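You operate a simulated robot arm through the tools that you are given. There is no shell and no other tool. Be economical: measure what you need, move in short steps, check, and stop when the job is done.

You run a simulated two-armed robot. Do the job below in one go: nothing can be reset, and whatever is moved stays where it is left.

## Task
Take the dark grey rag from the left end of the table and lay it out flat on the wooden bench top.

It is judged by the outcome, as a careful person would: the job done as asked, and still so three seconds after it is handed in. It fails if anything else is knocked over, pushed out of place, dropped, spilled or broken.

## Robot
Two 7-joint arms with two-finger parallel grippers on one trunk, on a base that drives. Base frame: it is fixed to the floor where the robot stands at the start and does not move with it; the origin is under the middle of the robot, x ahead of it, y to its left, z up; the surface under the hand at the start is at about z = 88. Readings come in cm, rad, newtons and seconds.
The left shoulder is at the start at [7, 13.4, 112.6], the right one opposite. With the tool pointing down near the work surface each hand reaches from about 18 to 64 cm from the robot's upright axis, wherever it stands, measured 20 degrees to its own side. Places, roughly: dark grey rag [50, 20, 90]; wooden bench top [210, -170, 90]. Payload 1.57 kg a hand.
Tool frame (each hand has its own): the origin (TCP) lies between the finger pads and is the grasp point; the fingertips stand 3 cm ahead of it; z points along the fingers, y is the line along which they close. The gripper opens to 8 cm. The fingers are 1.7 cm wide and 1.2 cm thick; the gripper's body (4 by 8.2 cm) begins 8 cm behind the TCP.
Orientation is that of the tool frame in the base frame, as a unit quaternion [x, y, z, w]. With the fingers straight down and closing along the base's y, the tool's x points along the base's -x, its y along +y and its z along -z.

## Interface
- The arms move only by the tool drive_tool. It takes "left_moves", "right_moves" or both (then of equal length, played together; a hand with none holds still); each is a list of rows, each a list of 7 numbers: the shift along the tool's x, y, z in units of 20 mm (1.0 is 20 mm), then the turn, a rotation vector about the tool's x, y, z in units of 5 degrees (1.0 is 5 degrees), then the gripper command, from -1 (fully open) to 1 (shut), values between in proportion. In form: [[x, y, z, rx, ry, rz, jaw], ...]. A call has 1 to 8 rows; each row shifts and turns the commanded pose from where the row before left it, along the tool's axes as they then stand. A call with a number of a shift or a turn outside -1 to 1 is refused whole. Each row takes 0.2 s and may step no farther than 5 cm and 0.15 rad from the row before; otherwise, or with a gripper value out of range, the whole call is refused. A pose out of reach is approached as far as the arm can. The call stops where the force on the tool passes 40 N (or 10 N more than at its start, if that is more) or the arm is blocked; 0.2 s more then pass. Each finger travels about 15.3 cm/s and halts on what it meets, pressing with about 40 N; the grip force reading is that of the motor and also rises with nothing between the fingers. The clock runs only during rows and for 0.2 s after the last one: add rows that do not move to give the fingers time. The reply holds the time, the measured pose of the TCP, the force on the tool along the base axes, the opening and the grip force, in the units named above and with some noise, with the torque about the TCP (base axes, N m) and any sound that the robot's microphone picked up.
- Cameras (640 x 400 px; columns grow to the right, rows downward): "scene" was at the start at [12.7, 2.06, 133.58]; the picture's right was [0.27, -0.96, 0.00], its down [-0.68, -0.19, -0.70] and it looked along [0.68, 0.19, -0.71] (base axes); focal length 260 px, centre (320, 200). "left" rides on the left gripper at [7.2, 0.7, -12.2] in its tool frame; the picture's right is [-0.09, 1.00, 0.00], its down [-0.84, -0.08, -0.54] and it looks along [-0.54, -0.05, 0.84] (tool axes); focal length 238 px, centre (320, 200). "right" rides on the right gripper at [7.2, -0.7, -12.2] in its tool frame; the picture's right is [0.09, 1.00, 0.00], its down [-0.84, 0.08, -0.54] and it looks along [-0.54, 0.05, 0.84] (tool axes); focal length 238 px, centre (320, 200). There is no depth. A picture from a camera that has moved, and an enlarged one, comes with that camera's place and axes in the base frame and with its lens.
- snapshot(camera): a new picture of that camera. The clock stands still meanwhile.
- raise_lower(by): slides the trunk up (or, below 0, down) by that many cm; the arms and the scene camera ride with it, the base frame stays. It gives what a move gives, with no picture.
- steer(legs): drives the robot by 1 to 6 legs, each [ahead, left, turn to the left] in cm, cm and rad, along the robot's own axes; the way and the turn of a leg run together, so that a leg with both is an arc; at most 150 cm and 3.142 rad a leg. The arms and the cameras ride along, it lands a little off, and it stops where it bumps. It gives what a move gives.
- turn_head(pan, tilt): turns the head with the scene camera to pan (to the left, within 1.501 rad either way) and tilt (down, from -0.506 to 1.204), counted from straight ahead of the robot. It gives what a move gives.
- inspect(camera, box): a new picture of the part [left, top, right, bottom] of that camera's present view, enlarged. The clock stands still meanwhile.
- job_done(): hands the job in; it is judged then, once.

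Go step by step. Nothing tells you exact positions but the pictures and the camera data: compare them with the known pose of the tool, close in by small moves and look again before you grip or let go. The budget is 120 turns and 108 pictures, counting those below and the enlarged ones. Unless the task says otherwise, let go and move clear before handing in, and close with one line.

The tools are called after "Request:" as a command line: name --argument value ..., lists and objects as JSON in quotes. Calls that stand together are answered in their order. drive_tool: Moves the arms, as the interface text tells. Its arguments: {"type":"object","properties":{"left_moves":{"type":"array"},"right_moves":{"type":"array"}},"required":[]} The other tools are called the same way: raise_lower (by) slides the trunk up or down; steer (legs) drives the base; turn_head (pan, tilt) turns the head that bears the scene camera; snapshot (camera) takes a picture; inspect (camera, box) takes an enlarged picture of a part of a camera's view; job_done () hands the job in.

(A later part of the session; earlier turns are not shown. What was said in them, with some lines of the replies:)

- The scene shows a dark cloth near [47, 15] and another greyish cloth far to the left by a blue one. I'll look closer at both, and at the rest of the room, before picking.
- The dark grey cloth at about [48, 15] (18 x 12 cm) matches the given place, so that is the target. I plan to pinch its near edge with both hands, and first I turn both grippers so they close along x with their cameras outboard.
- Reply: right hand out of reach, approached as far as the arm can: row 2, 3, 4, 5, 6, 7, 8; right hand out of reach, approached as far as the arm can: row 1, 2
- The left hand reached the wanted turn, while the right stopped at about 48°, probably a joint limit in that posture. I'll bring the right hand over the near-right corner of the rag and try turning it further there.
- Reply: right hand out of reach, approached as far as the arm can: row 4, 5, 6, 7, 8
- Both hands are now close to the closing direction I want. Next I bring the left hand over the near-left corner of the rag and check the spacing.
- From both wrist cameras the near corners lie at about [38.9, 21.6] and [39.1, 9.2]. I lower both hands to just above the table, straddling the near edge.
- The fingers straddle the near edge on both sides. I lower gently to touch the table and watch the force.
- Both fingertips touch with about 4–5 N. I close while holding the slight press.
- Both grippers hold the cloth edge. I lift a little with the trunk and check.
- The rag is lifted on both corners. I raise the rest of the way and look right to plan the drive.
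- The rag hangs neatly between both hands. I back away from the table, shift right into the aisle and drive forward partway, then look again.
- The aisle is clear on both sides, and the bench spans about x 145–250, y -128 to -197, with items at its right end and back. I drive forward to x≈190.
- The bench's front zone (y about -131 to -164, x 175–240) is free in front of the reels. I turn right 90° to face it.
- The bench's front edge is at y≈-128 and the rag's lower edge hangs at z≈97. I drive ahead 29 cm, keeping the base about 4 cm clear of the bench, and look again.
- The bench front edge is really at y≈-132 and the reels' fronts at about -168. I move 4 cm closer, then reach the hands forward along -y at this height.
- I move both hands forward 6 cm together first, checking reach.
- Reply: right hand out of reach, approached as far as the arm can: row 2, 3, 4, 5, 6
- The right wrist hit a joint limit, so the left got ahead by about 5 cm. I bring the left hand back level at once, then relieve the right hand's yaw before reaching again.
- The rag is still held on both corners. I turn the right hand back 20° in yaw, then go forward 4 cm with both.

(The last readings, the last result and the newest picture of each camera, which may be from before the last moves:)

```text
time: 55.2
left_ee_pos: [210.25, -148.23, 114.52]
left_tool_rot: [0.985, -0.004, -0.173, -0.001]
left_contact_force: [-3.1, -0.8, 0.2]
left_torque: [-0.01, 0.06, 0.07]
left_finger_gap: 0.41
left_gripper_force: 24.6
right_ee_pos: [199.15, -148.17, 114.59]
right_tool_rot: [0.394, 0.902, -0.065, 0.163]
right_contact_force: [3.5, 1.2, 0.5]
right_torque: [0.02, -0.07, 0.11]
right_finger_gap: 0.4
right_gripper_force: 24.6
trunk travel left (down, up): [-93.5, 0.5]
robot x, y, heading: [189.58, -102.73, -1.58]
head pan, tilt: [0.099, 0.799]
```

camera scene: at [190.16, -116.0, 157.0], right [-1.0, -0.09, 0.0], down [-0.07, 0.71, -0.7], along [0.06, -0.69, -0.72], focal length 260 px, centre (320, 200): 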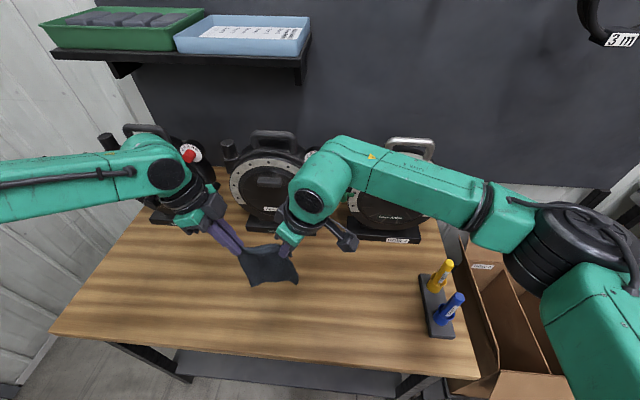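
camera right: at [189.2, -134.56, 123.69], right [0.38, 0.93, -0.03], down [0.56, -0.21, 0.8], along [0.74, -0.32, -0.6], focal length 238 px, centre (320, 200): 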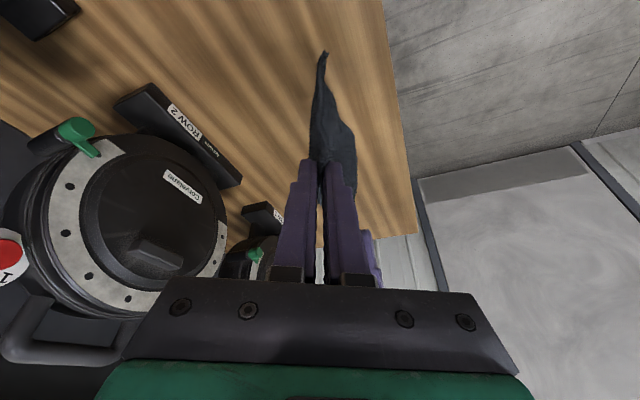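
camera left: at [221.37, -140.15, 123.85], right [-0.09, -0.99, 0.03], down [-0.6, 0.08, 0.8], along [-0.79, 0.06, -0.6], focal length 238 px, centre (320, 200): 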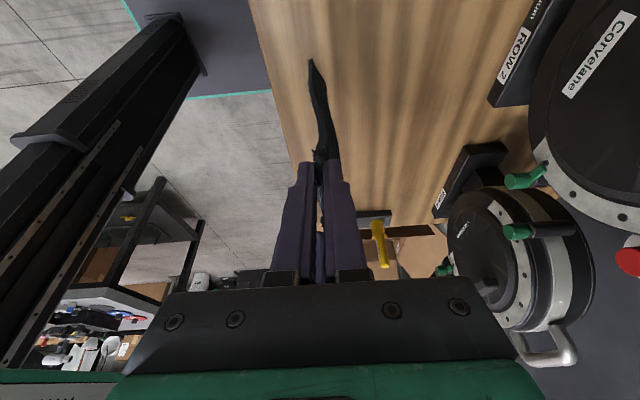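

That worked. I relieve 10° more and go the remaining 6 cm forward, easing the hands together by half a centimetre.

Request:
drive_tool --left_moves '[[0, 0, 0, 0, 0, 0, 1], [0, 0, 0, 0, 0, 0, 1], [0, 0.5, 0, 0, 0, 0, 1], [0, 0.5, 0, 0, 0, 0, 1], [0, 0.5, 0, 0, 0, 0, 1], [0, 0.5, 0, 0, 0, 0, 1], [0, 0.5, 0, 0, 0, 0, 1], [0, 0.5, 0, 0, 0, 0, 1]]' --right_moves '[[0, 0, 0, 0.342, 0, 0.94, 1], [0, 0, 0, 0.342, 0, 0.94, 1], [-0.415, -0.238, 0.152, 0, 0, 0, 1], [-0.415, -0.238, 0.152, 0, 0, 0, 1], [-0.415, -0.238, 0.152, 0, 0, 0, 1], [-0.415, -0.238, 0.152, 0, 0, 0, 1], [-0.415, -0.238, 0.152, 0, 0, 0, 1], [-0.415, -0.238, 0.152, 0, 0, 0, 1]]'

Request:
snapshot --camera "scene"

Request:
snapshot --camera "left"

Request:
snapshot --camera "right"

```text
time: 57.0
left_ee_pos: [210.3, -154.27, 114.58]
left_tool_rot: [0.985, -0.004, -0.173, -0.002]
left_contact_force: [-2.4, -1.5, 0.5]
left_torque: [-0.02, 0.05, 0.09]
left_finger_gap: 0.43
left_gripper_force: 24.3
right_ee_pos: [199.49, -154.09, 114.59]
right_tool_rot: [0.472, 0.864, -0.079, 0.155]
right_contact_force: [3.2, 0.2, 0.6]
right_torque: [0.05, -0.14, 0.13]
right_finger_gap: 0.41
right_gripper_force: 24.6
trunk travel left (down, up): [-93.5, 0.5]
robot x, y, heading: [189.41, -102.91, -1.58]
head pan, tilt: [0.099, 0.799]
```

```text
76 pictures are left
camera scene: at [190.12, -116.19, 156.98], right [-1.0, -0.09, 0.0], down [-0.07, 0.71, -0.7], along [0.06, -0.69, -0.72], focal length 260 px, centre (320, 200)
```

scene: 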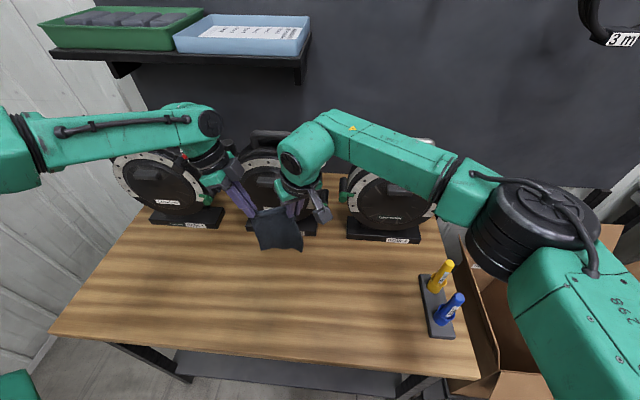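

```text
75 pictures are left
camera left: at [221.27, -155.08, 123.69], right [-0.1, -0.99, 0.03], down [-0.6, 0.08, 0.8], along [-0.79, 0.06, -0.6], focal length 238 px, centre (320, 200)
```

left: 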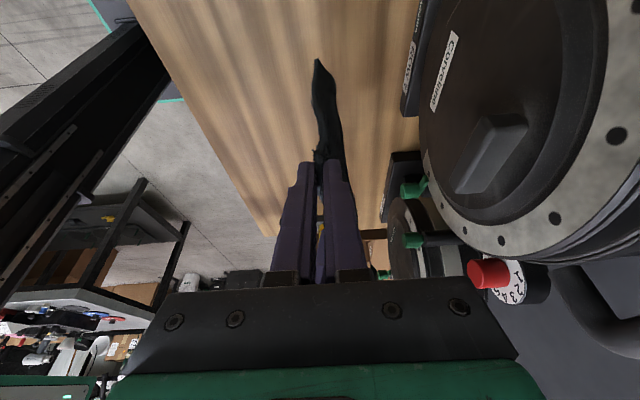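

```text
74 pictures are left
camera right: at [193.17, -145.46, 123.58], right [0.79, 0.61, -0.02], down [0.38, -0.47, 0.8], along [0.48, -0.64, -0.6], focal length 238 px, centre (320, 200)
```

right: 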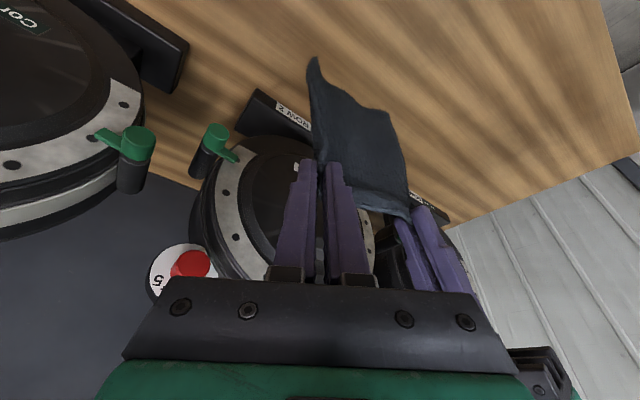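

The rag hangs over the bench at y≈-154, with the hands clear of the reels. I lower the trunk 7 cm so its free edge nearly touches the wood.

Request:
raise_lower --by -7

Request:
snapshot --camera "scene"

Request:
snapshot --camera "right"

Request:
snapshot --camera "left"

```text
time: 58.1
left_ee_pos: [210.13, -154.16, 107.72]
left_tool_rot: [0.985, -0.005, -0.173, -0.001]
left_contact_force: [-2.4, -1.0, 0.6]
left_torque: [-0.02, 0.08, 0.09]
left_finger_gap: 0.42
left_gripper_force: 25.3
right_ee_pos: [199.52, -154.08, 107.61]
right_tool_rot: [0.472, 0.864, -0.079, 0.155]
right_contact_force: [3.1, 1.1, 0.7]
right_torque: [0.04, -0.06, 0.12]
right_finger_gap: 0.39
right_gripper_force: 24.6
trunk travel left (down, up): [-86.5, 7.5]
robot x, y, heading: [189.55, -102.71, -1.581]
head pan, tilt: [0.099, 0.799]
```

```text
73 pictures are left
camera scene: at [190.11, -116.06, 149.99], right [-1.0, -0.09, 0.0], down [-0.07, 0.71, -0.7], along [0.06, -0.69, -0.72], focal length 260 px, centre (320, 200)
```

scene: 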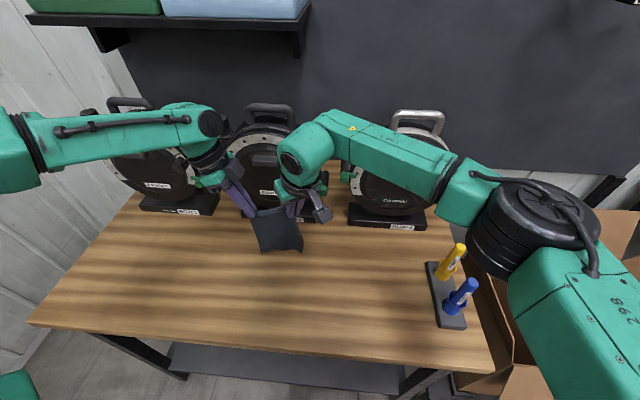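

```text
72 pictures are left
camera right: at [193.16, -145.33, 116.63], right [0.79, 0.61, -0.02], down [0.38, -0.47, 0.8], along [0.48, -0.64, -0.6], focal length 238 px, centre (320, 200)
```

right: 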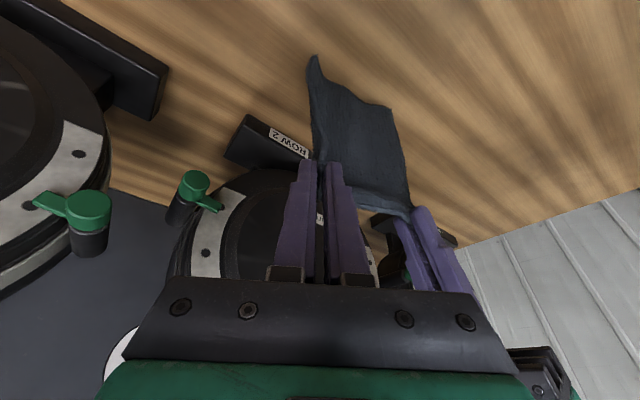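

```text
71 pictures are left
camera left: at [221.25, -154.97, 116.75], right [-0.09, -0.99, 0.03], down [-0.6, 0.08, 0.8], along [-0.79, 0.06, -0.6], focal length 238 px, centre (320, 200)
```

left: 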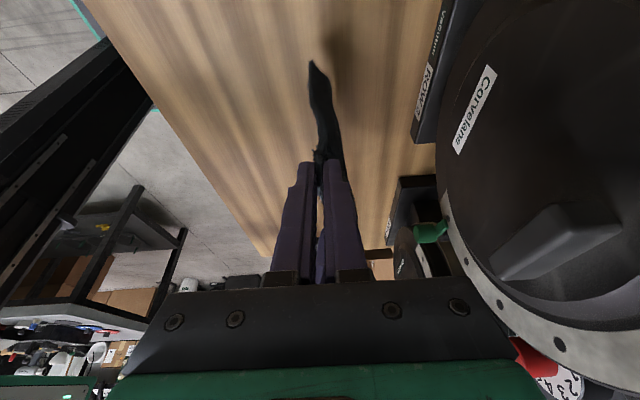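

The free edge is about 2 cm above the wood. I lower it to touch and begin laying: hands back toward me and down together.

Request:
drive_tool --left_moves '[[0.171, 0, 0.47, 0, 0, 0, 1], [0.171, 0, 0.47, 0, 0, 0, 1], [0.171, -0.5, 0.47, 0, 0, 0, 1], [0.171, -0.5, 0.47, 0, 0, 0, 1], [0.171, -0.5, 0.47, 0, 0, 0, 1], [0.171, -0.5, 0.47, 0, 0, 0, 1]]' --right_moves '[[0.171, 0, 0.47, 0, 0, 0, 1], [0.171, 0, 0.47, 0, 0, 0, 1], [0.564, 0.274, 0.327, 0, 0, 0, 1], [0.564, 0.274, 0.327, 0, 0, 0, 1], [0.564, 0.274, 0.327, 0, 0, 0, 1], [0.564, 0.274, 0.327, 0, 0, 0, 1]]'

Request:
inspect --camera "scene" --box '[200, 160, 380, 300]'

Request:
snapshot --camera "left"

```text
time: 59.5
left_ee_pos: [210.3, -150.05, 101.62]
left_tool_rot: [0.985, -0.003, -0.174, 0.0]
left_contact_force: [-2.0, -0.3, -0.2]
left_torque: [0.01, 0.03, 0.08]
left_finger_gap: 0.41
left_gripper_force: 24.7
right_ee_pos: [199.67, -150.0, 101.73]
right_tool_rot: [0.472, 0.864, -0.078, 0.155]
right_contact_force: [1.4, 0.8, -0.6]
right_torque: [0.01, -0.01, 0.09]
right_finger_gap: 0.39
right_gripper_force: 25.0
trunk travel left (down, up): [-86.5, 7.5]
robot x, y, heading: [189.87, -102.97, -1.577]
head pan, tilt: [0.099, 0.799]
```

```text
2.86 times, centred on (290, 230) of scene
camera zoom: at [190.15, -116.02, 150.0], right [-1.0, -0.09, 0.0], down [-0.07, 0.71, -0.7], along [0.06, -0.69, -0.72], focal length 743 px, centre (406, 114)
```

zoom: 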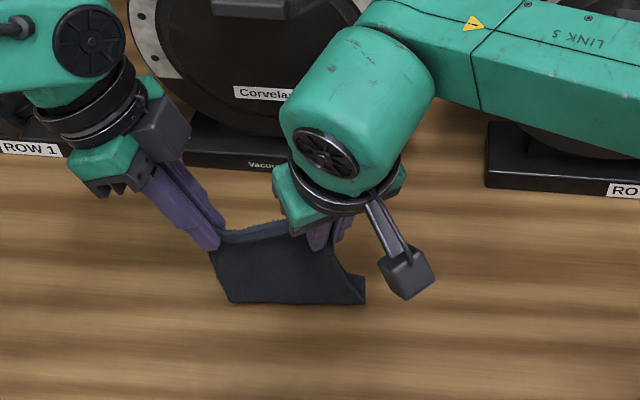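

```text
69 pictures are left
camera left: at [221.3, -150.9, 110.69], right [-0.09, -1.0, 0.03], down [-0.6, 0.08, 0.8], along [-0.79, 0.06, -0.6], focal length 238 px, centre (320, 200)
```

left: 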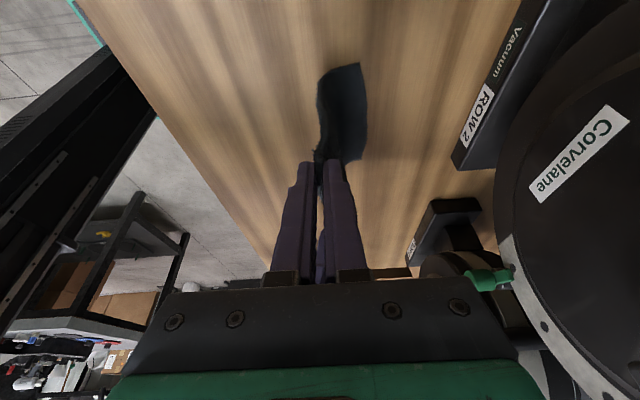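

The free edge has touched and lies away from me as wanted. I continue back and down, restoring part of the right hand's yaw on the way.

Request:
drive_tool --left_moves '[[0.171, -0.5, 0.47, 0, 0, 0, 1], [0.171, -0.5, 0.47, 0, 0, 0, 1], [0.171, -0.5, 0.47, 0, 0, 0, 1], [0, 0, 0, 0, 0, 0, 1], [0, 0, 0, 0, 0, 0, 1], [0, 0, 0, 0, 0, 0, 1]]' --right_moves '[[0.564, 0.274, 0.327, 0, 0, 0, 1], [0.564, 0.274, 0.327, 0, 0, 0, 1], [0.564, 0.274, 0.327, 0, 0, 0, 1], [0, 0, 0, -0.342, 0, -0.94, 1], [0, 0, 0, -0.342, 0, -0.94, 1], [0, 0, 0, -0.342, 0, -0.94, 1]]'

Request:
inspect --camera "scene" --box '[200, 160, 380, 300]'

Request:
snapshot --camera "left"

Request:
snapshot --camera "right"

```text
time: 60.9
left_ee_pos: [210.4, -147.1, 98.55]
left_tool_rot: [0.985, -0.003, -0.174, 0.0]
left_contact_force: [-1.0, 0.1, -0.3]
left_torque: [-0.01, -0.01, 0.08]
left_finger_gap: 0.38
left_gripper_force: 24.6
right_ee_pos: [199.65, -147.06, 98.65]
right_tool_rot: [0.355, 0.918, -0.058, 0.165]
right_contact_force: [0.5, 0.1, -0.6]
right_torque: [-0.01, 0.0, -0.06]
right_finger_gap: 0.38
right_gripper_force: 24.3
trunk travel left (down, up): [-86.5, 7.5]
robot x, y, heading: [189.45, -102.9, -1.576]
head pan, tilt: [0.099, 0.799]
```

```text
2.86 times, centred on (290, 230) of scene
camera zoom: at [190.1, -116.09, 149.99], right [-1.0, -0.09, 0.0], down [-0.07, 0.71, -0.7], along [0.06, -0.69, -0.72], focal length 743 px, centre (406, 114)
```

zoom: 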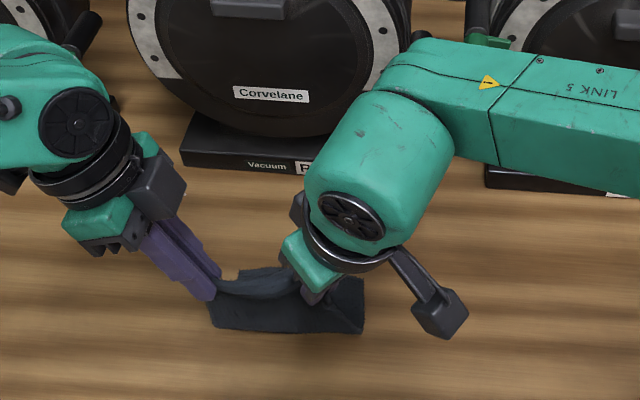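

```text
67 pictures are left
camera left: at [221.35, -147.98, 107.77], right [-0.09, -1.0, 0.03], down [-0.6, 0.08, 0.8], along [-0.79, 0.06, -0.6], focal length 238 px, centre (320, 200)
```

left: 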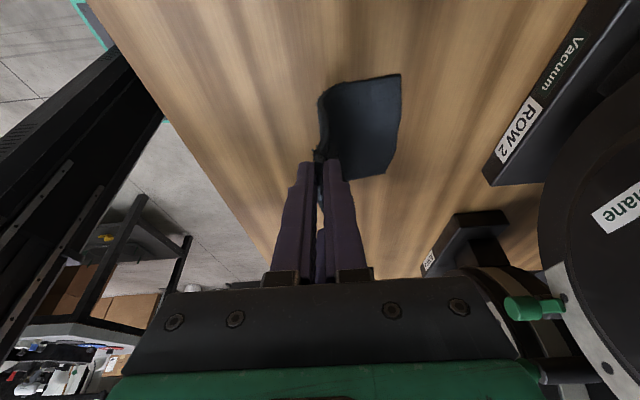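

```text
66 pictures are left
camera right: at [191.22, -140.27, 107.68], right [0.6, 0.8, -0.02], down [0.49, -0.35, 0.8], along [0.63, -0.49, -0.6], focal length 238 px, centre (320, 200)
```

right: 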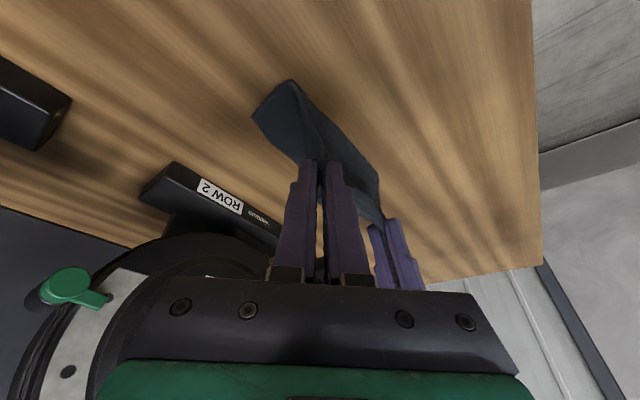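

The rag is laying out well with its far edge near y≈-154. I continue the same way.

Request:
drive_tool --left_moves '[[0.171, -0.5, 0.47, 0, 0, 0, 1], [0.171, -0.5, 0.47, 0, 0, 0, 1], [0.171, -0.5, 0.47, 0, 0, 0, 1], [0.171, -0.5, 0.47, 0, 0, 0, 1], [0, 0, 0, 0, 0, 0, 1], [0, 0, 0, 0, 0, 0, 1], [0, 0, 0, 0, 0, 0, 1]]' --right_moves '[[0.485, 0.372, 0.356, 0, 0, 0, 1], [0.485, 0.372, 0.356, 0, 0, 0, 1], [0.485, 0.372, 0.356, 0, 0, 0, 1], [0.485, 0.372, 0.356, 0, 0, 0, 1], [0, 0, 0, -0.342, 0, -0.94, 1], [0, 0, 0, -0.342, 0, -0.94, 1], [0, 0, 0, -0.342, 0, -0.94, 1]]'

Request:
inspect --camera "scene" --box '[200, 160, 380, 300]'

Request:
snapshot --camera "left"

Request:
snapshot --camera "right"

```text
time: 62.5
left_ee_pos: [210.27, -143.16, 94.76]
left_tool_rot: [0.985, -0.004, -0.173, -0.002]
left_contact_force: [-0.2, 0.1, 1.0]
left_torque: [0.01, 0.01, 0.02]
left_finger_gap: 0.42
left_gripper_force: 24.9
right_ee_pos: [199.73, -142.91, 94.73]
right_tool_rot: [0.231, 0.957, -0.037, 0.173]
right_contact_force: [-0.8, -0.4, 0.8]
right_torque: [0.0, 0.02, -0.06]
right_finger_gap: 0.41
right_gripper_force: 24.6
trunk travel left (down, up): [-86.5, 7.5]
robot x, y, heading: [189.29, -103.0, -1.574]
head pan, tilt: [0.099, 0.799]
```

```text
2.86 times, centred on (290, 230) of scene
camera zoom: at [190.11, -116.08, 149.99], right [-1.0, -0.09, 0.0], down [-0.07, 0.71, -0.7], along [0.06, -0.69, -0.72], focal length 743 px, centre (406, 114)
```

zoom: 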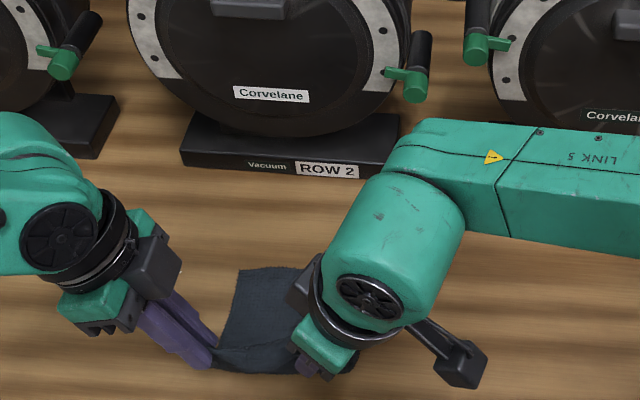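

```text
64 pictures are left
camera left: at [221.35, -143.97, 103.73], right [-0.09, -0.99, 0.03], down [-0.6, 0.08, 0.8], along [-0.79, 0.06, -0.6], focal length 238 px, centre (320, 200)
```

left: 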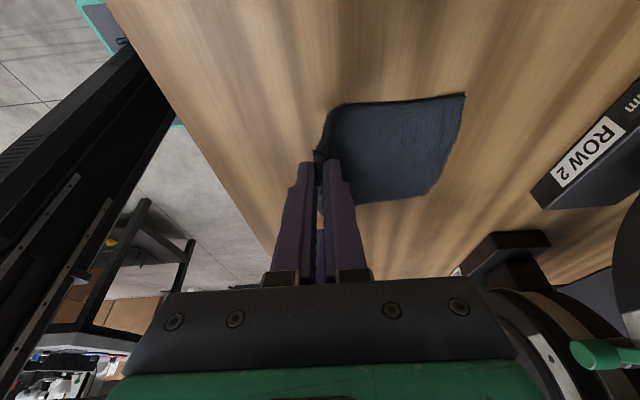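

```text
63 pictures are left
camera right: at [189.79, -138.69, 103.64], right [0.38, 0.93, -0.02], down [0.56, -0.21, 0.8], along [0.74, -0.31, -0.6], focal length 238 px, centre (320, 200)
```

right: 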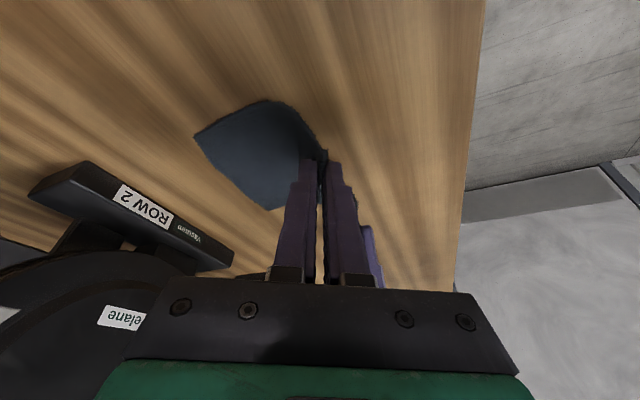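

Nearly down: tips are about 3 cm above the wood. Final stretch: 4 cm back, 3.2 cm down.

Request:
drive_tool --left_moves '[[0.137, -0.5, 0.376, 0, 0, 0, 1], [0.137, -0.5, 0.376, 0, 0, 0, 1], [0.137, -0.5, 0.376, 0, 0, 0, 1], [0.137, -0.5, 0.376, 0, 0, 0, 1]]' --right_moves '[[0.35, 0.446, 0.298, 0, 0, 0, 1], [0.35, 0.446, 0.298, 0, 0, 0, 1], [0.35, 0.446, 0.298, 0, 0, 0, 1], [0.35, 0.446, 0.298, 0, 0, 0, 1]]'

Request:
inspect --camera "scene" --box '[200, 180, 380, 320]'

Request:
snapshot --camera "left"

Request:
snapshot --camera "right"

```text
time: 63.5
left_ee_pos: [210.37, -139.15, 91.48]
left_tool_rot: [0.985, -0.004, -0.174, -0.001]
left_contact_force: [-0.2, -0.4, 0.3]
left_torque: [0.0, 0.02, 0.0]
left_finger_gap: 0.4
left_gripper_force: 24.9
right_ee_pos: [199.93, -138.95, 91.46]
right_tool_rot: [0.232, 0.956, -0.037, 0.173]
right_contact_force: [0.8, 0.0, 0.8]
right_torque: [0.02, 0.02, -0.05]
right_finger_gap: 0.38
right_gripper_force: 25.3
trunk travel left (down, up): [-86.5, 7.5]
robot x, y, heading: [189.4, -102.97, -1.577]
head pan, tilt: [0.099, 0.799]
```

```text
2.86 times, centred on (290, 250) of scene
camera zoom: at [190.14, -116.03, 150.0], right [-1.0, -0.09, 0.0], down [-0.07, 0.71, -0.7], along [0.06, -0.69, -0.72], focal length 743 px, centre (406, 57)
```

zoom: 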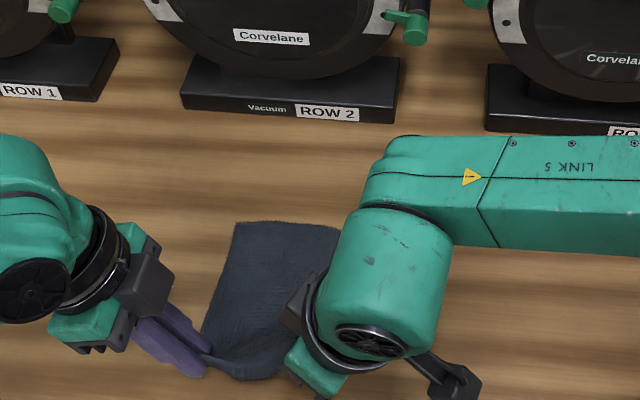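

```text
61 pictures are left
camera left: at [221.41, -139.9, 100.57], right [-0.09, -0.99, 0.03], down [-0.6, 0.08, 0.8], along [-0.79, 0.06, -0.6], focal length 238 px, centre (320, 200)
```

left: 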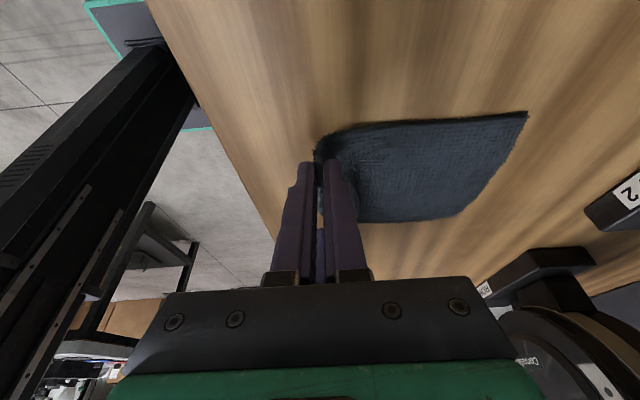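

```text
60 pictures are left
camera right: at [189.85, -134.63, 100.44], right [0.38, 0.93, -0.02], down [0.56, -0.21, 0.8], along [0.74, -0.32, -0.6], focal length 238 px, centre (320, 200)
```

right: 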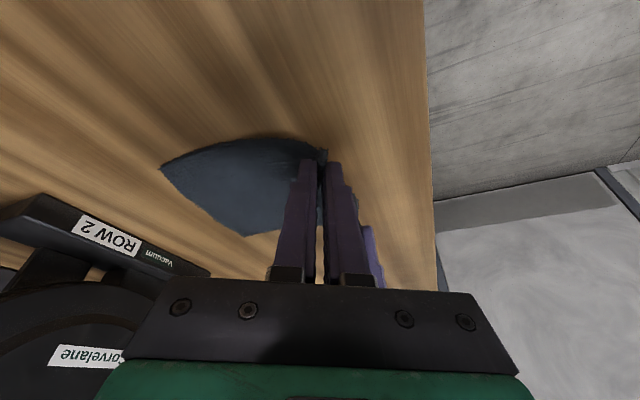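

Almost on the wood. I lower gently with a touch more pull toward me until contact.

Request:
drive_tool --left_moves '[[0.051, -0.25, 0.141, 0, 0, 0, 1], [0.051, -0.25, 0.141, 0, 0, 0, 1], [0, 0, 0, 0, 0, 0, 1]]' --right_moves '[[0.158, 0.223, 0.102, 0, 0, 0, 1], [0.158, 0.223, 0.102, 0, 0, 0, 1], [0, 0, 0, 0, 0, 0, 1]]'

Request:
inspect --camera "left" --box '[240, 60, 560, 260]'

```text
time: 64.3
left_ee_pos: [210.38, -138.16, 90.89]
left_tool_rot: [0.985, -0.004, -0.174, -0.001]
left_contact_force: [-0.5, 0.4, -0.4]
left_torque: [0.02, -0.02, 0.04]
left_finger_gap: 0.4
left_gripper_force: 25.0
right_ee_pos: [199.83, -137.92, 90.85]
right_tool_rot: [0.232, 0.957, -0.037, 0.172]
right_contact_force: [-0.1, 0.0, -1.5]
right_torque: [0.02, 0.01, -0.04]
right_finger_gap: 0.4
right_gripper_force: 24.6
trunk travel left (down, up): [-86.5, 7.5]
robot x, y, heading: [189.43, -102.63, -1.579]
head pan, tilt: [0.099, 0.799]
```

```text
2.00 times, centred on (400, 160) of left
camera zoom: at [221.37, -138.97, 99.96], right [-0.09, -1.0, 0.03], down [-0.6, 0.08, 0.8], along [-0.79, 0.06, -0.6], focal length 477 px, centre (160, 280)
```

zoom: 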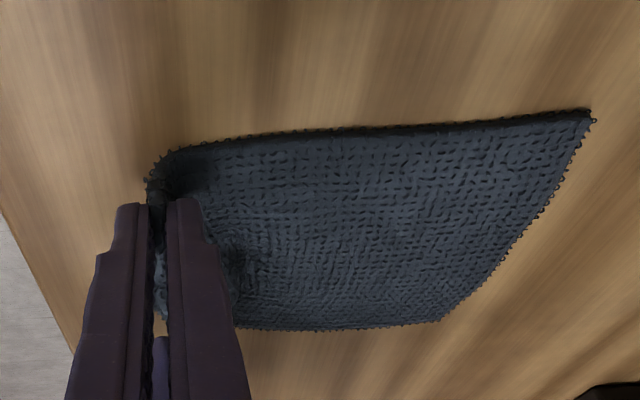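

No contact yet, so the bench top sits a bit lower. I go down in small steps.

Request:
drive_tool --left_moves '[[0.051, 0, 0.141, 0, 0, 0, 1], [0.051, 0, 0.141, 0, 0, 0, 1], [0, 0, 0, 0, 0, 0, 1]]' --right_moves '[[0.051, 0, 0.141, 0, 0, 0, 1], [0.051, 0, 0.141, 0, 0, 0, 1], [0, 0, 0, 0, 0, 0, 1]]'

```text
time: 65.1
left_ee_pos: [210.32, -138.17, 90.25]
left_tool_rot: [0.985, -0.004, -0.174, 0.0]
left_contact_force: [0.5, -0.5, 0.6]
left_torque: [0.0, -0.03, 0.08]
left_finger_gap: 0.38
left_gripper_force: 24.7
right_ee_pos: [199.9, -138.02, 90.28]
right_tool_rot: [0.232, 0.957, -0.037, 0.172]
right_contact_force: [0.5, -0.6, 0.4]
right_torque: [0.02, 0.02, -0.07]
right_finger_gap: 0.38
right_gripper_force: 24.5
trunk travel left (down, up): [-86.5, 7.5]
robot x, y, heading: [189.62, -102.69, -1.582]
head pan, tilt: [0.099, 0.799]
```

Request:
drive_tool --left_moves '[[0.051, 0, 0.141, 0, 0, 0, 1], [0.051, 0, 0.141, 0, 0, 0, 1], [0, 0, 0, 0, 0, 0, 1]]' --right_moves '[[0.051, 0, 0.141, 0, 0, 0, 1], [0.051, 0, 0.141, 0, 0, 0, 1], [0, 0, 0, 0, 0, 0, 1]]'

Request:
inspect --camera "left" --box '[240, 60, 560, 260]'

```text
time: 65.9
left_ee_pos: [210.28, -138.11, 89.68]
left_tool_rot: [0.985, -0.004, -0.174, 0.0]
left_contact_force: [-1.2, 0.7, 0.8]
left_torque: [-0.01, 0.01, 0.0]
left_finger_gap: 0.42
left_gripper_force: 24.4
right_ee_pos: [199.76, -137.95, 89.8]
right_tool_rot: [0.232, 0.957, -0.036, 0.173]
right_contact_force: [0.5, -0.8, 0.7]
right_torque: [0.02, -0.03, -0.06]
right_finger_gap: 0.39
right_gripper_force: 24.1
trunk travel left (down, up): [-86.5, 7.5]
robot x, y, heading: [189.53, -102.85, -1.583]
head pan, tilt: [0.099, 0.799]
```

```text
2.00 times, centred on (400, 160) of left
camera zoom: at [221.35, -138.95, 98.79], right [-0.09, -0.99, 0.03], down [-0.6, 0.08, 0.8], along [-0.79, 0.06, -0.6], focal length 477 px, centre (160, 280)
```

zoom: 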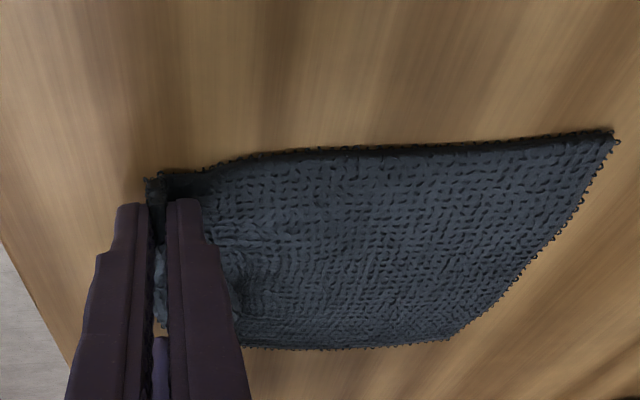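

Request:
drive_tool --left_moves '[[0.051, 0, 0.141, 0, 0, 0, 1], [0.034, 0, 0.094, 0, 0, 0, 1], [0, 0, 0, 0, 0, 0, 1]]' --right_moves '[[0.051, 0, 0.141, 0, 0, 0, 1], [0.034, 0, 0.094, 0, 0, 0, 1], [0, 0, 0, 0, 0, 0, 1]]'

```text
time: 66.7
left_ee_pos: [210.27, -138.09, 89.31]
left_tool_rot: [0.985, -0.005, -0.174, 0.001]
left_contact_force: [2.9, -0.4, 13.7]
left_torque: [-0.04, -0.12, 0.03]
left_finger_gap: 0.4
left_gripper_force: 24.9
right_ee_pos: [199.8, -137.86, 89.26]
right_tool_rot: [0.232, 0.957, -0.037, 0.172]
right_contact_force: [0.7, -0.4, 2.3]
right_torque: [-0.06, 0.01, -0.07]
right_finger_gap: 0.41
right_gripper_force: 24.7
trunk travel left (down, up): [-86.5, 7.5]
robot x, y, heading: [189.79, -102.76, -1.582]
head pan, tilt: [0.099, 0.799]
```

The tips are on the wood with the edge down. I ease off the press slightly and open the fingers partway.

Request:
drive_tool --left_moves '[[-0.034, 0, -0.094, 0, 0, 0, 1], [0, 0, 0, 0, 0, 0, 0.6], [0, 0, 0, 0, 0, 0, 0.3], [0, 0, 0, 0, 0, 0, 0.3]]' --right_moves '[[-0.034, 0, -0.094, 0, 0, 0, 1], [0, 0, 0, 0, 0, 0, 0.6], [0, 0, 0, 0, 0, 0, 0.3], [0, 0, 0, 0, 0, 0, 0.3]]'

Request:
snapshot --camera "left"

Request:
snapshot --camera "right"

```text
time: 67.7
left_ee_pos: [210.37, -138.1, 89.48]
left_tool_rot: [0.985, -0.004, -0.173, -0.001]
left_contact_force: [-0.5, 0.3, 0.8]
left_torque: [-0.07, 0.02, 0.02]
left_finger_gap: 2.74
left_gripper_force: 0.1
right_ee_pos: [199.89, -137.92, 89.46]
right_tool_rot: [0.233, 0.956, -0.037, 0.172]
right_contact_force: [-0.8, 0.1, -0.6]
right_torque: [0.0, 0.01, 0.0]
right_finger_gap: 2.78
right_gripper_force: 0.1
trunk travel left (down, up): [-86.5, 7.5]
robot x, y, heading: [189.54, -102.96, -1.577]
head pan, tilt: [0.099, 0.799]
```

```text
57 pictures are left
camera left: at [221.36, -138.94, 98.52], right [-0.09, -0.99, 0.03], down [-0.6, 0.08, 0.8], along [-0.79, 0.06, -0.6], focal length 238 px, centre (320, 200)
```

left: 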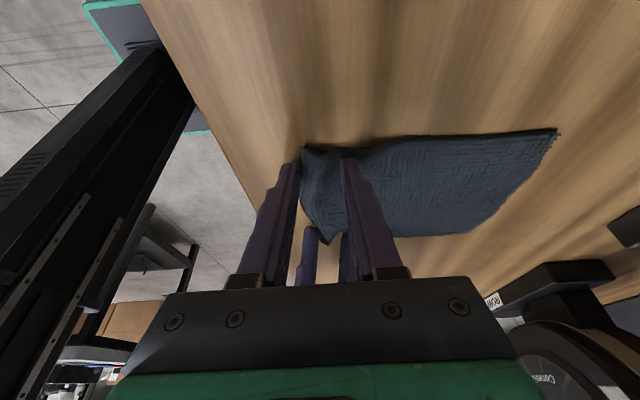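

```text
56 pictures are left
camera right: at [189.87, -133.66, 98.4], right [0.38, 0.93, -0.02], down [0.56, -0.21, 0.8], along [0.74, -0.32, -0.6], focal length 238 px, centre (320, 200)
```

right: 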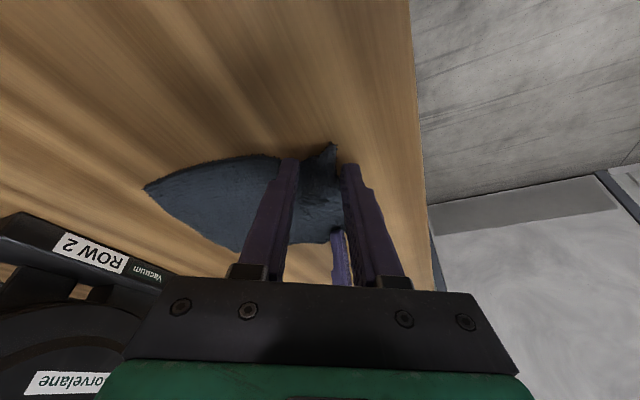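

The edge is released. I lift both hands straight up with the trunk and look.

Request:
raise_lower --by 7.5

Request:
snapshot --camera "left"

Request:
snapshot --camera "scene"

```text
time: 68.8
left_ee_pos: [210.37, -138.18, 96.83]
left_tool_rot: [0.985, -0.004, -0.173, -0.001]
left_contact_force: [-0.8, -0.2, -0.8]
left_torque: [0.02, 0.0, 0.02]
left_finger_gap: 2.82
left_gripper_force: 0.1
right_ee_pos: [199.8, -138.11, 96.81]
right_tool_rot: [0.232, 0.957, -0.036, 0.173]
right_contact_force: [0.6, 0.7, -0.6]
right_torque: [-0.02, 0.02, -0.02]
right_finger_gap: 2.81
right_gripper_force: 0.1
trunk travel left (down, up): [-94.0, 0.0]
robot x, y, heading: [189.71, -102.93, -1.576]
head pan, tilt: [0.099, 0.799]
```

```text
55 pictures are left
camera left: at [221.36, -138.98, 106.0], right [-0.09, -0.99, 0.03], down [-0.6, 0.08, 0.8], along [-0.79, 0.06, -0.6], focal length 238 px, centre (320, 200)
```

left: 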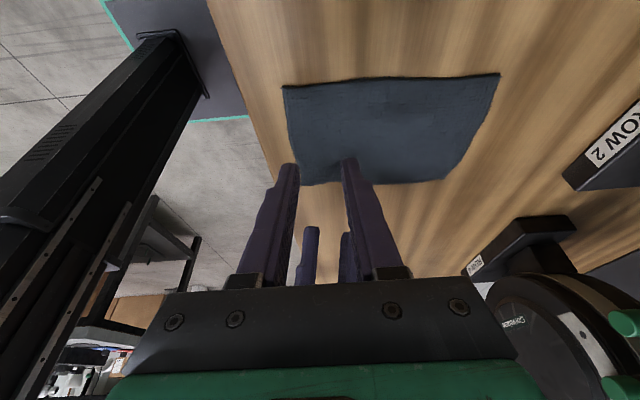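

```text
54 pictures are left
camera scene: at [190.12, -116.1, 157.49], right [-1.0, -0.09, 0.0], down [-0.07, 0.71, -0.7], along [0.06, -0.69, -0.72], focal length 260 px, centre (320, 200)
```

scene: 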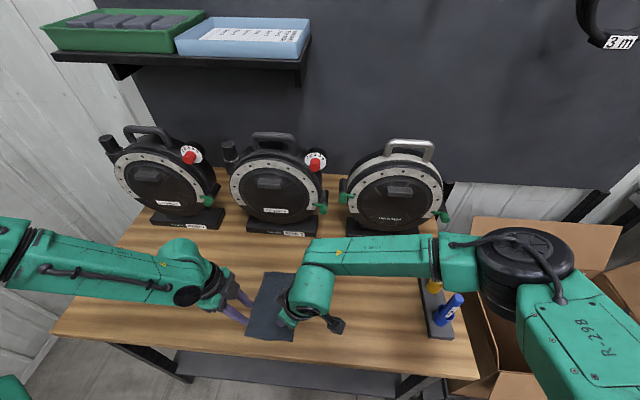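

The rag lies flat. I raise the hands further, back the robot away and take a final look.

Request:
drive_tool --left_moves '[[-0.342, 0, -0.94, 0, 0, 0, 0.3], [-0.342, 0, -0.94, 0, 0, 0, 0.3], [-0.342, 0, -0.94, 0, 0, 0, 0.3], [-0.342, 0, -0.94, 0, 0, 0, 0.3], [-0.342, 0, -0.94, 0, 0, 0, 0.3]]' --right_moves '[[-0.342, 0, -0.94, 0, 0, 0, 0.3], [-0.342, 0, -0.94, 0, 0, 0, 0.3], [-0.342, 0, -0.94, 0, 0, 0, 0.3], [-0.342, 0, -0.94, 0, 0, 0, 0.3], [-0.342, 0, -0.94, 0, 0, 0, 0.3]]'

Request:
steer --legs '[[-28, 0, 0]]'

Request:
snapshot --camera "scene"

Request:
inspect --camera "scene" --box '[200, 140, 360, 240]'

```text
time: 70.0
left_ee_pos: [210.34, -138.03, 107.01]
left_tool_rot: [0.985, -0.005, -0.174, -0.001]
left_contact_force: [-0.3, -0.2, 0.7]
left_torque: [-0.02, -0.01, -0.02]
left_finger_gap: 2.8
left_gripper_force: 0.0
right_ee_pos: [199.75, -137.97, 106.99]
right_tool_rot: [0.233, 0.957, -0.037, 0.172]
right_contact_force: [0.5, 0.5, -1.1]
right_torque: [0.01, 0.04, -0.01]
right_finger_gap: 2.79
right_gripper_force: 0.0
trunk travel left (down, up): [-94.0, 0.0]
robot x, y, heading: [189.54, -102.98, -1.578]
head pan, tilt: [0.099, 0.799]
```

```text
time: 72.0
left_ee_pos: [210.61, -110.43, 106.78]
left_tool_rot: [0.985, -0.005, -0.172, -0.002]
left_contact_force: [0.3, 0.5, -0.2]
left_torque: [0.01, -0.02, -0.03]
left_finger_gap: 2.8
left_gripper_force: 0.0
right_ee_pos: [199.88, -110.13, 106.83]
right_tool_rot: [0.232, 0.957, -0.035, 0.172]
right_contact_force: [-0.7, 0.9, 0.4]
right_torque: [0.04, -0.03, 0.04]
right_finger_gap: 2.8
right_gripper_force: 0.0
trunk travel left (down, up): [-94.0, 0.0]
robot x, y, heading: [189.97, -74.82, -1.582]
head pan, tilt: [0.099, 0.799]
```

```text
53 pictures are left
camera scene: at [190.35, -88.35, 157.46], right [-1.0, -0.09, 0.0], down [-0.06, 0.72, -0.7], along [0.06, -0.69, -0.72], focal length 260 px, centre (320, 200)
```

scene: 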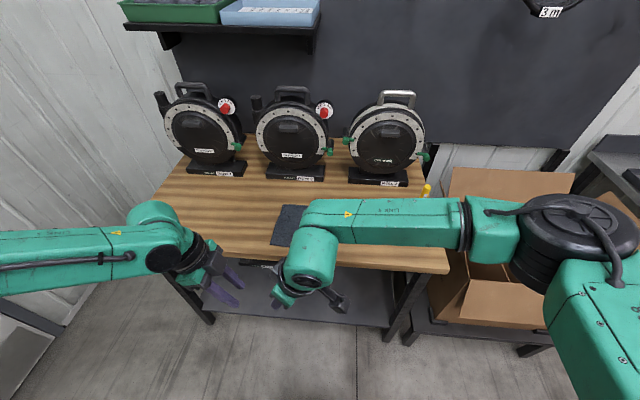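

```text
4.00 times, centred on (280, 190) of scene
camera zoom: at [190.35, -88.35, 157.46], right [-1.0, -0.09, 0.0], down [-0.06, 0.72, -0.7], along [0.06, -0.69, -0.72], focal length 1040 px, centre (480, 240)
```

zoom: 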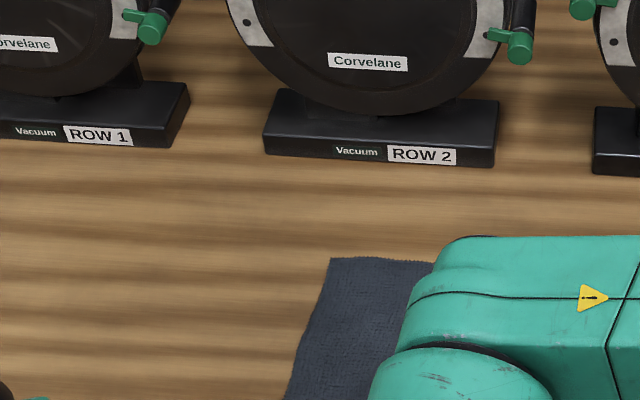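

The right arm hides part of the rag; I back off a little more for a full view.

Request:
steer --legs '[[-14, 12, 0]]'

Request:
inspect --camera "scene" --box '[160, 100, 420, 262]'

Request:
snapshot --camera "left"

```text
time: 73.5
left_ee_pos: [222.42, -96.53, 106.76]
left_tool_rot: [0.985, -0.004, -0.172, -0.002]
left_contact_force: [-0.4, 1.3, -0.7]
left_torque: [0.01, 0.01, -0.05]
left_finger_gap: 2.78
left_gripper_force: 0.1
right_ee_pos: [211.84, -96.32, 106.69]
right_tool_rot: [0.232, 0.956, -0.035, 0.174]
right_contact_force: [0.5, 0.2, 0.3]
right_torque: [0.03, 0.01, 0.01]
right_finger_gap: 2.79
right_gripper_force: 0.1
trunk travel left (down, up): [-94.0, 0.0]
robot x, y, heading: [201.73, -61.11, -1.581]
head pan, tilt: [0.099, 0.799]
```

```text
2.46 times, centred on (290, 181) of scene
camera zoom: at [202.08, -74.43, 157.46], right [-1.0, -0.09, 0.0], down [-0.06, 0.72, -0.7], along [0.06, -0.69, -0.72], focal length 640 px, centre (394, 247)
```

zoom: 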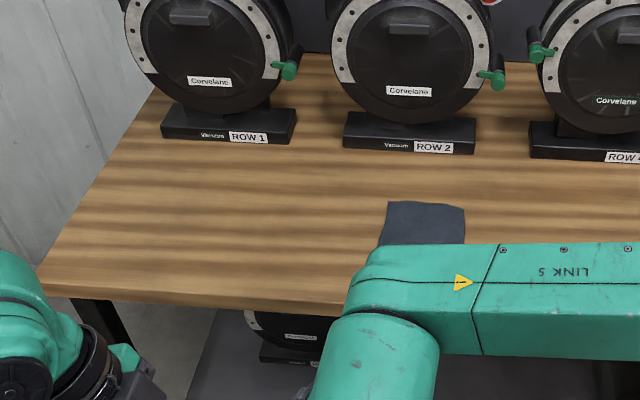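

```text
50 pictures are left
camera left: at [233.47, -97.24, 115.94], right [-0.1, -0.99, 0.03], down [-0.6, 0.08, 0.79], along [-0.79, 0.06, -0.61], focal length 238 px, centre (320, 200)
```

left: 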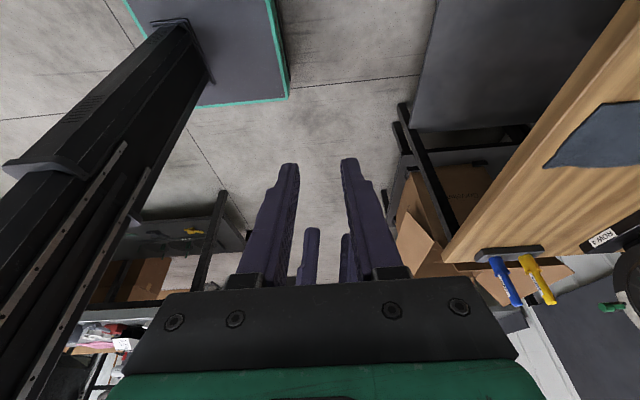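

I shift right so the arm no longer blocks the view.

Request:
steer --legs '[[0, -45, 0]]'

Request:
turn_head --pan 0.5 --tilt 0.7

Request:
snapshot --camera "scene"

```text
time: 76.2
left_ee_pos: [177.83, -95.72, 106.9]
left_tool_rot: [0.985, -0.002, -0.174, 0.0]
left_contact_force: [0.7, -0.4, -0.5]
left_torque: [-0.02, 0.01, -0.01]
left_finger_gap: 2.8
left_gripper_force: 0.0
right_ee_pos: [167.12, -95.7, 106.79]
right_tool_rot: [0.231, 0.957, -0.037, 0.171]
right_contact_force: [-0.4, -0.2, 0.0]
right_torque: [0.0, 0.03, 0.01]
right_finger_gap: 2.81
right_gripper_force: 0.1
trunk travel left (down, up): [-94.0, 0.0]
robot x, y, heading: [157.14, -60.43, -1.575]
head pan, tilt: [0.099, 0.799]
```

```text
time: 77.1
left_ee_pos: [177.63, -95.84, 106.77]
left_tool_rot: [0.985, -0.003, -0.174, -0.001]
left_contact_force: [-0.5, -0.1, -0.1]
left_torque: [0.06, -0.02, 0.01]
left_finger_gap: 2.81
left_gripper_force: 0.0
right_ee_pos: [167.06, -95.74, 106.95]
right_tool_rot: [0.231, 0.957, -0.037, 0.173]
right_contact_force: [-0.4, 0.5, 0.3]
right_torque: [0.02, 0.02, 0.02]
right_finger_gap: 2.8
right_gripper_force: 0.1
trunk travel left (down, up): [-94.0, 0.0]
robot x, y, heading: [156.81, -60.48, -1.579]
head pan, tilt: [0.499, 0.7]
```

```text
49 pictures are left
camera scene: at [160.57, -73.19, 158.32], right [-0.88, -0.47, 0.0], down [-0.3, 0.57, -0.76], along [0.36, -0.67, -0.64], focal length 260 px, centre (320, 200)
```

scene: 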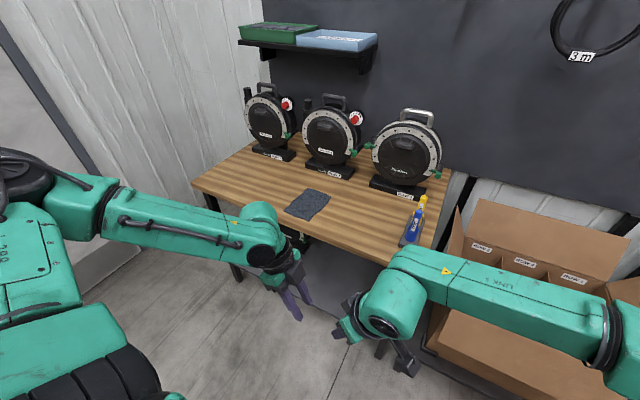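

Request:
inspect --camera "scene" --box '[260, 170, 356, 230]'

```text
6.67 times, centred on (308, 200) of scene
camera zoom: at [160.57, -73.19, 158.32], right [-0.88, -0.47, 0.0], down [-0.3, 0.57, -0.76], along [0.36, -0.67, -0.64], focal length 1733 px, centre (400, 200)
```

zoom: 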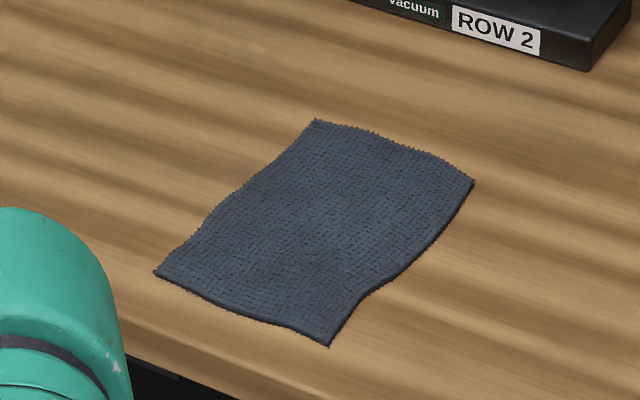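

The rag lies fully spread and flat on the bench, nothing else has moved, and both hands are clear. I hand the job in.

Request:
job_done

```text
The job is handed in.
```

I laid the dark grey rag out flat on the wooden bench top. Nothing else in view was disturbed, and both hands are clear. I took the dark rag near [48, 15], which matched the listed place, and not the greyish cloth at the far left end of the table.
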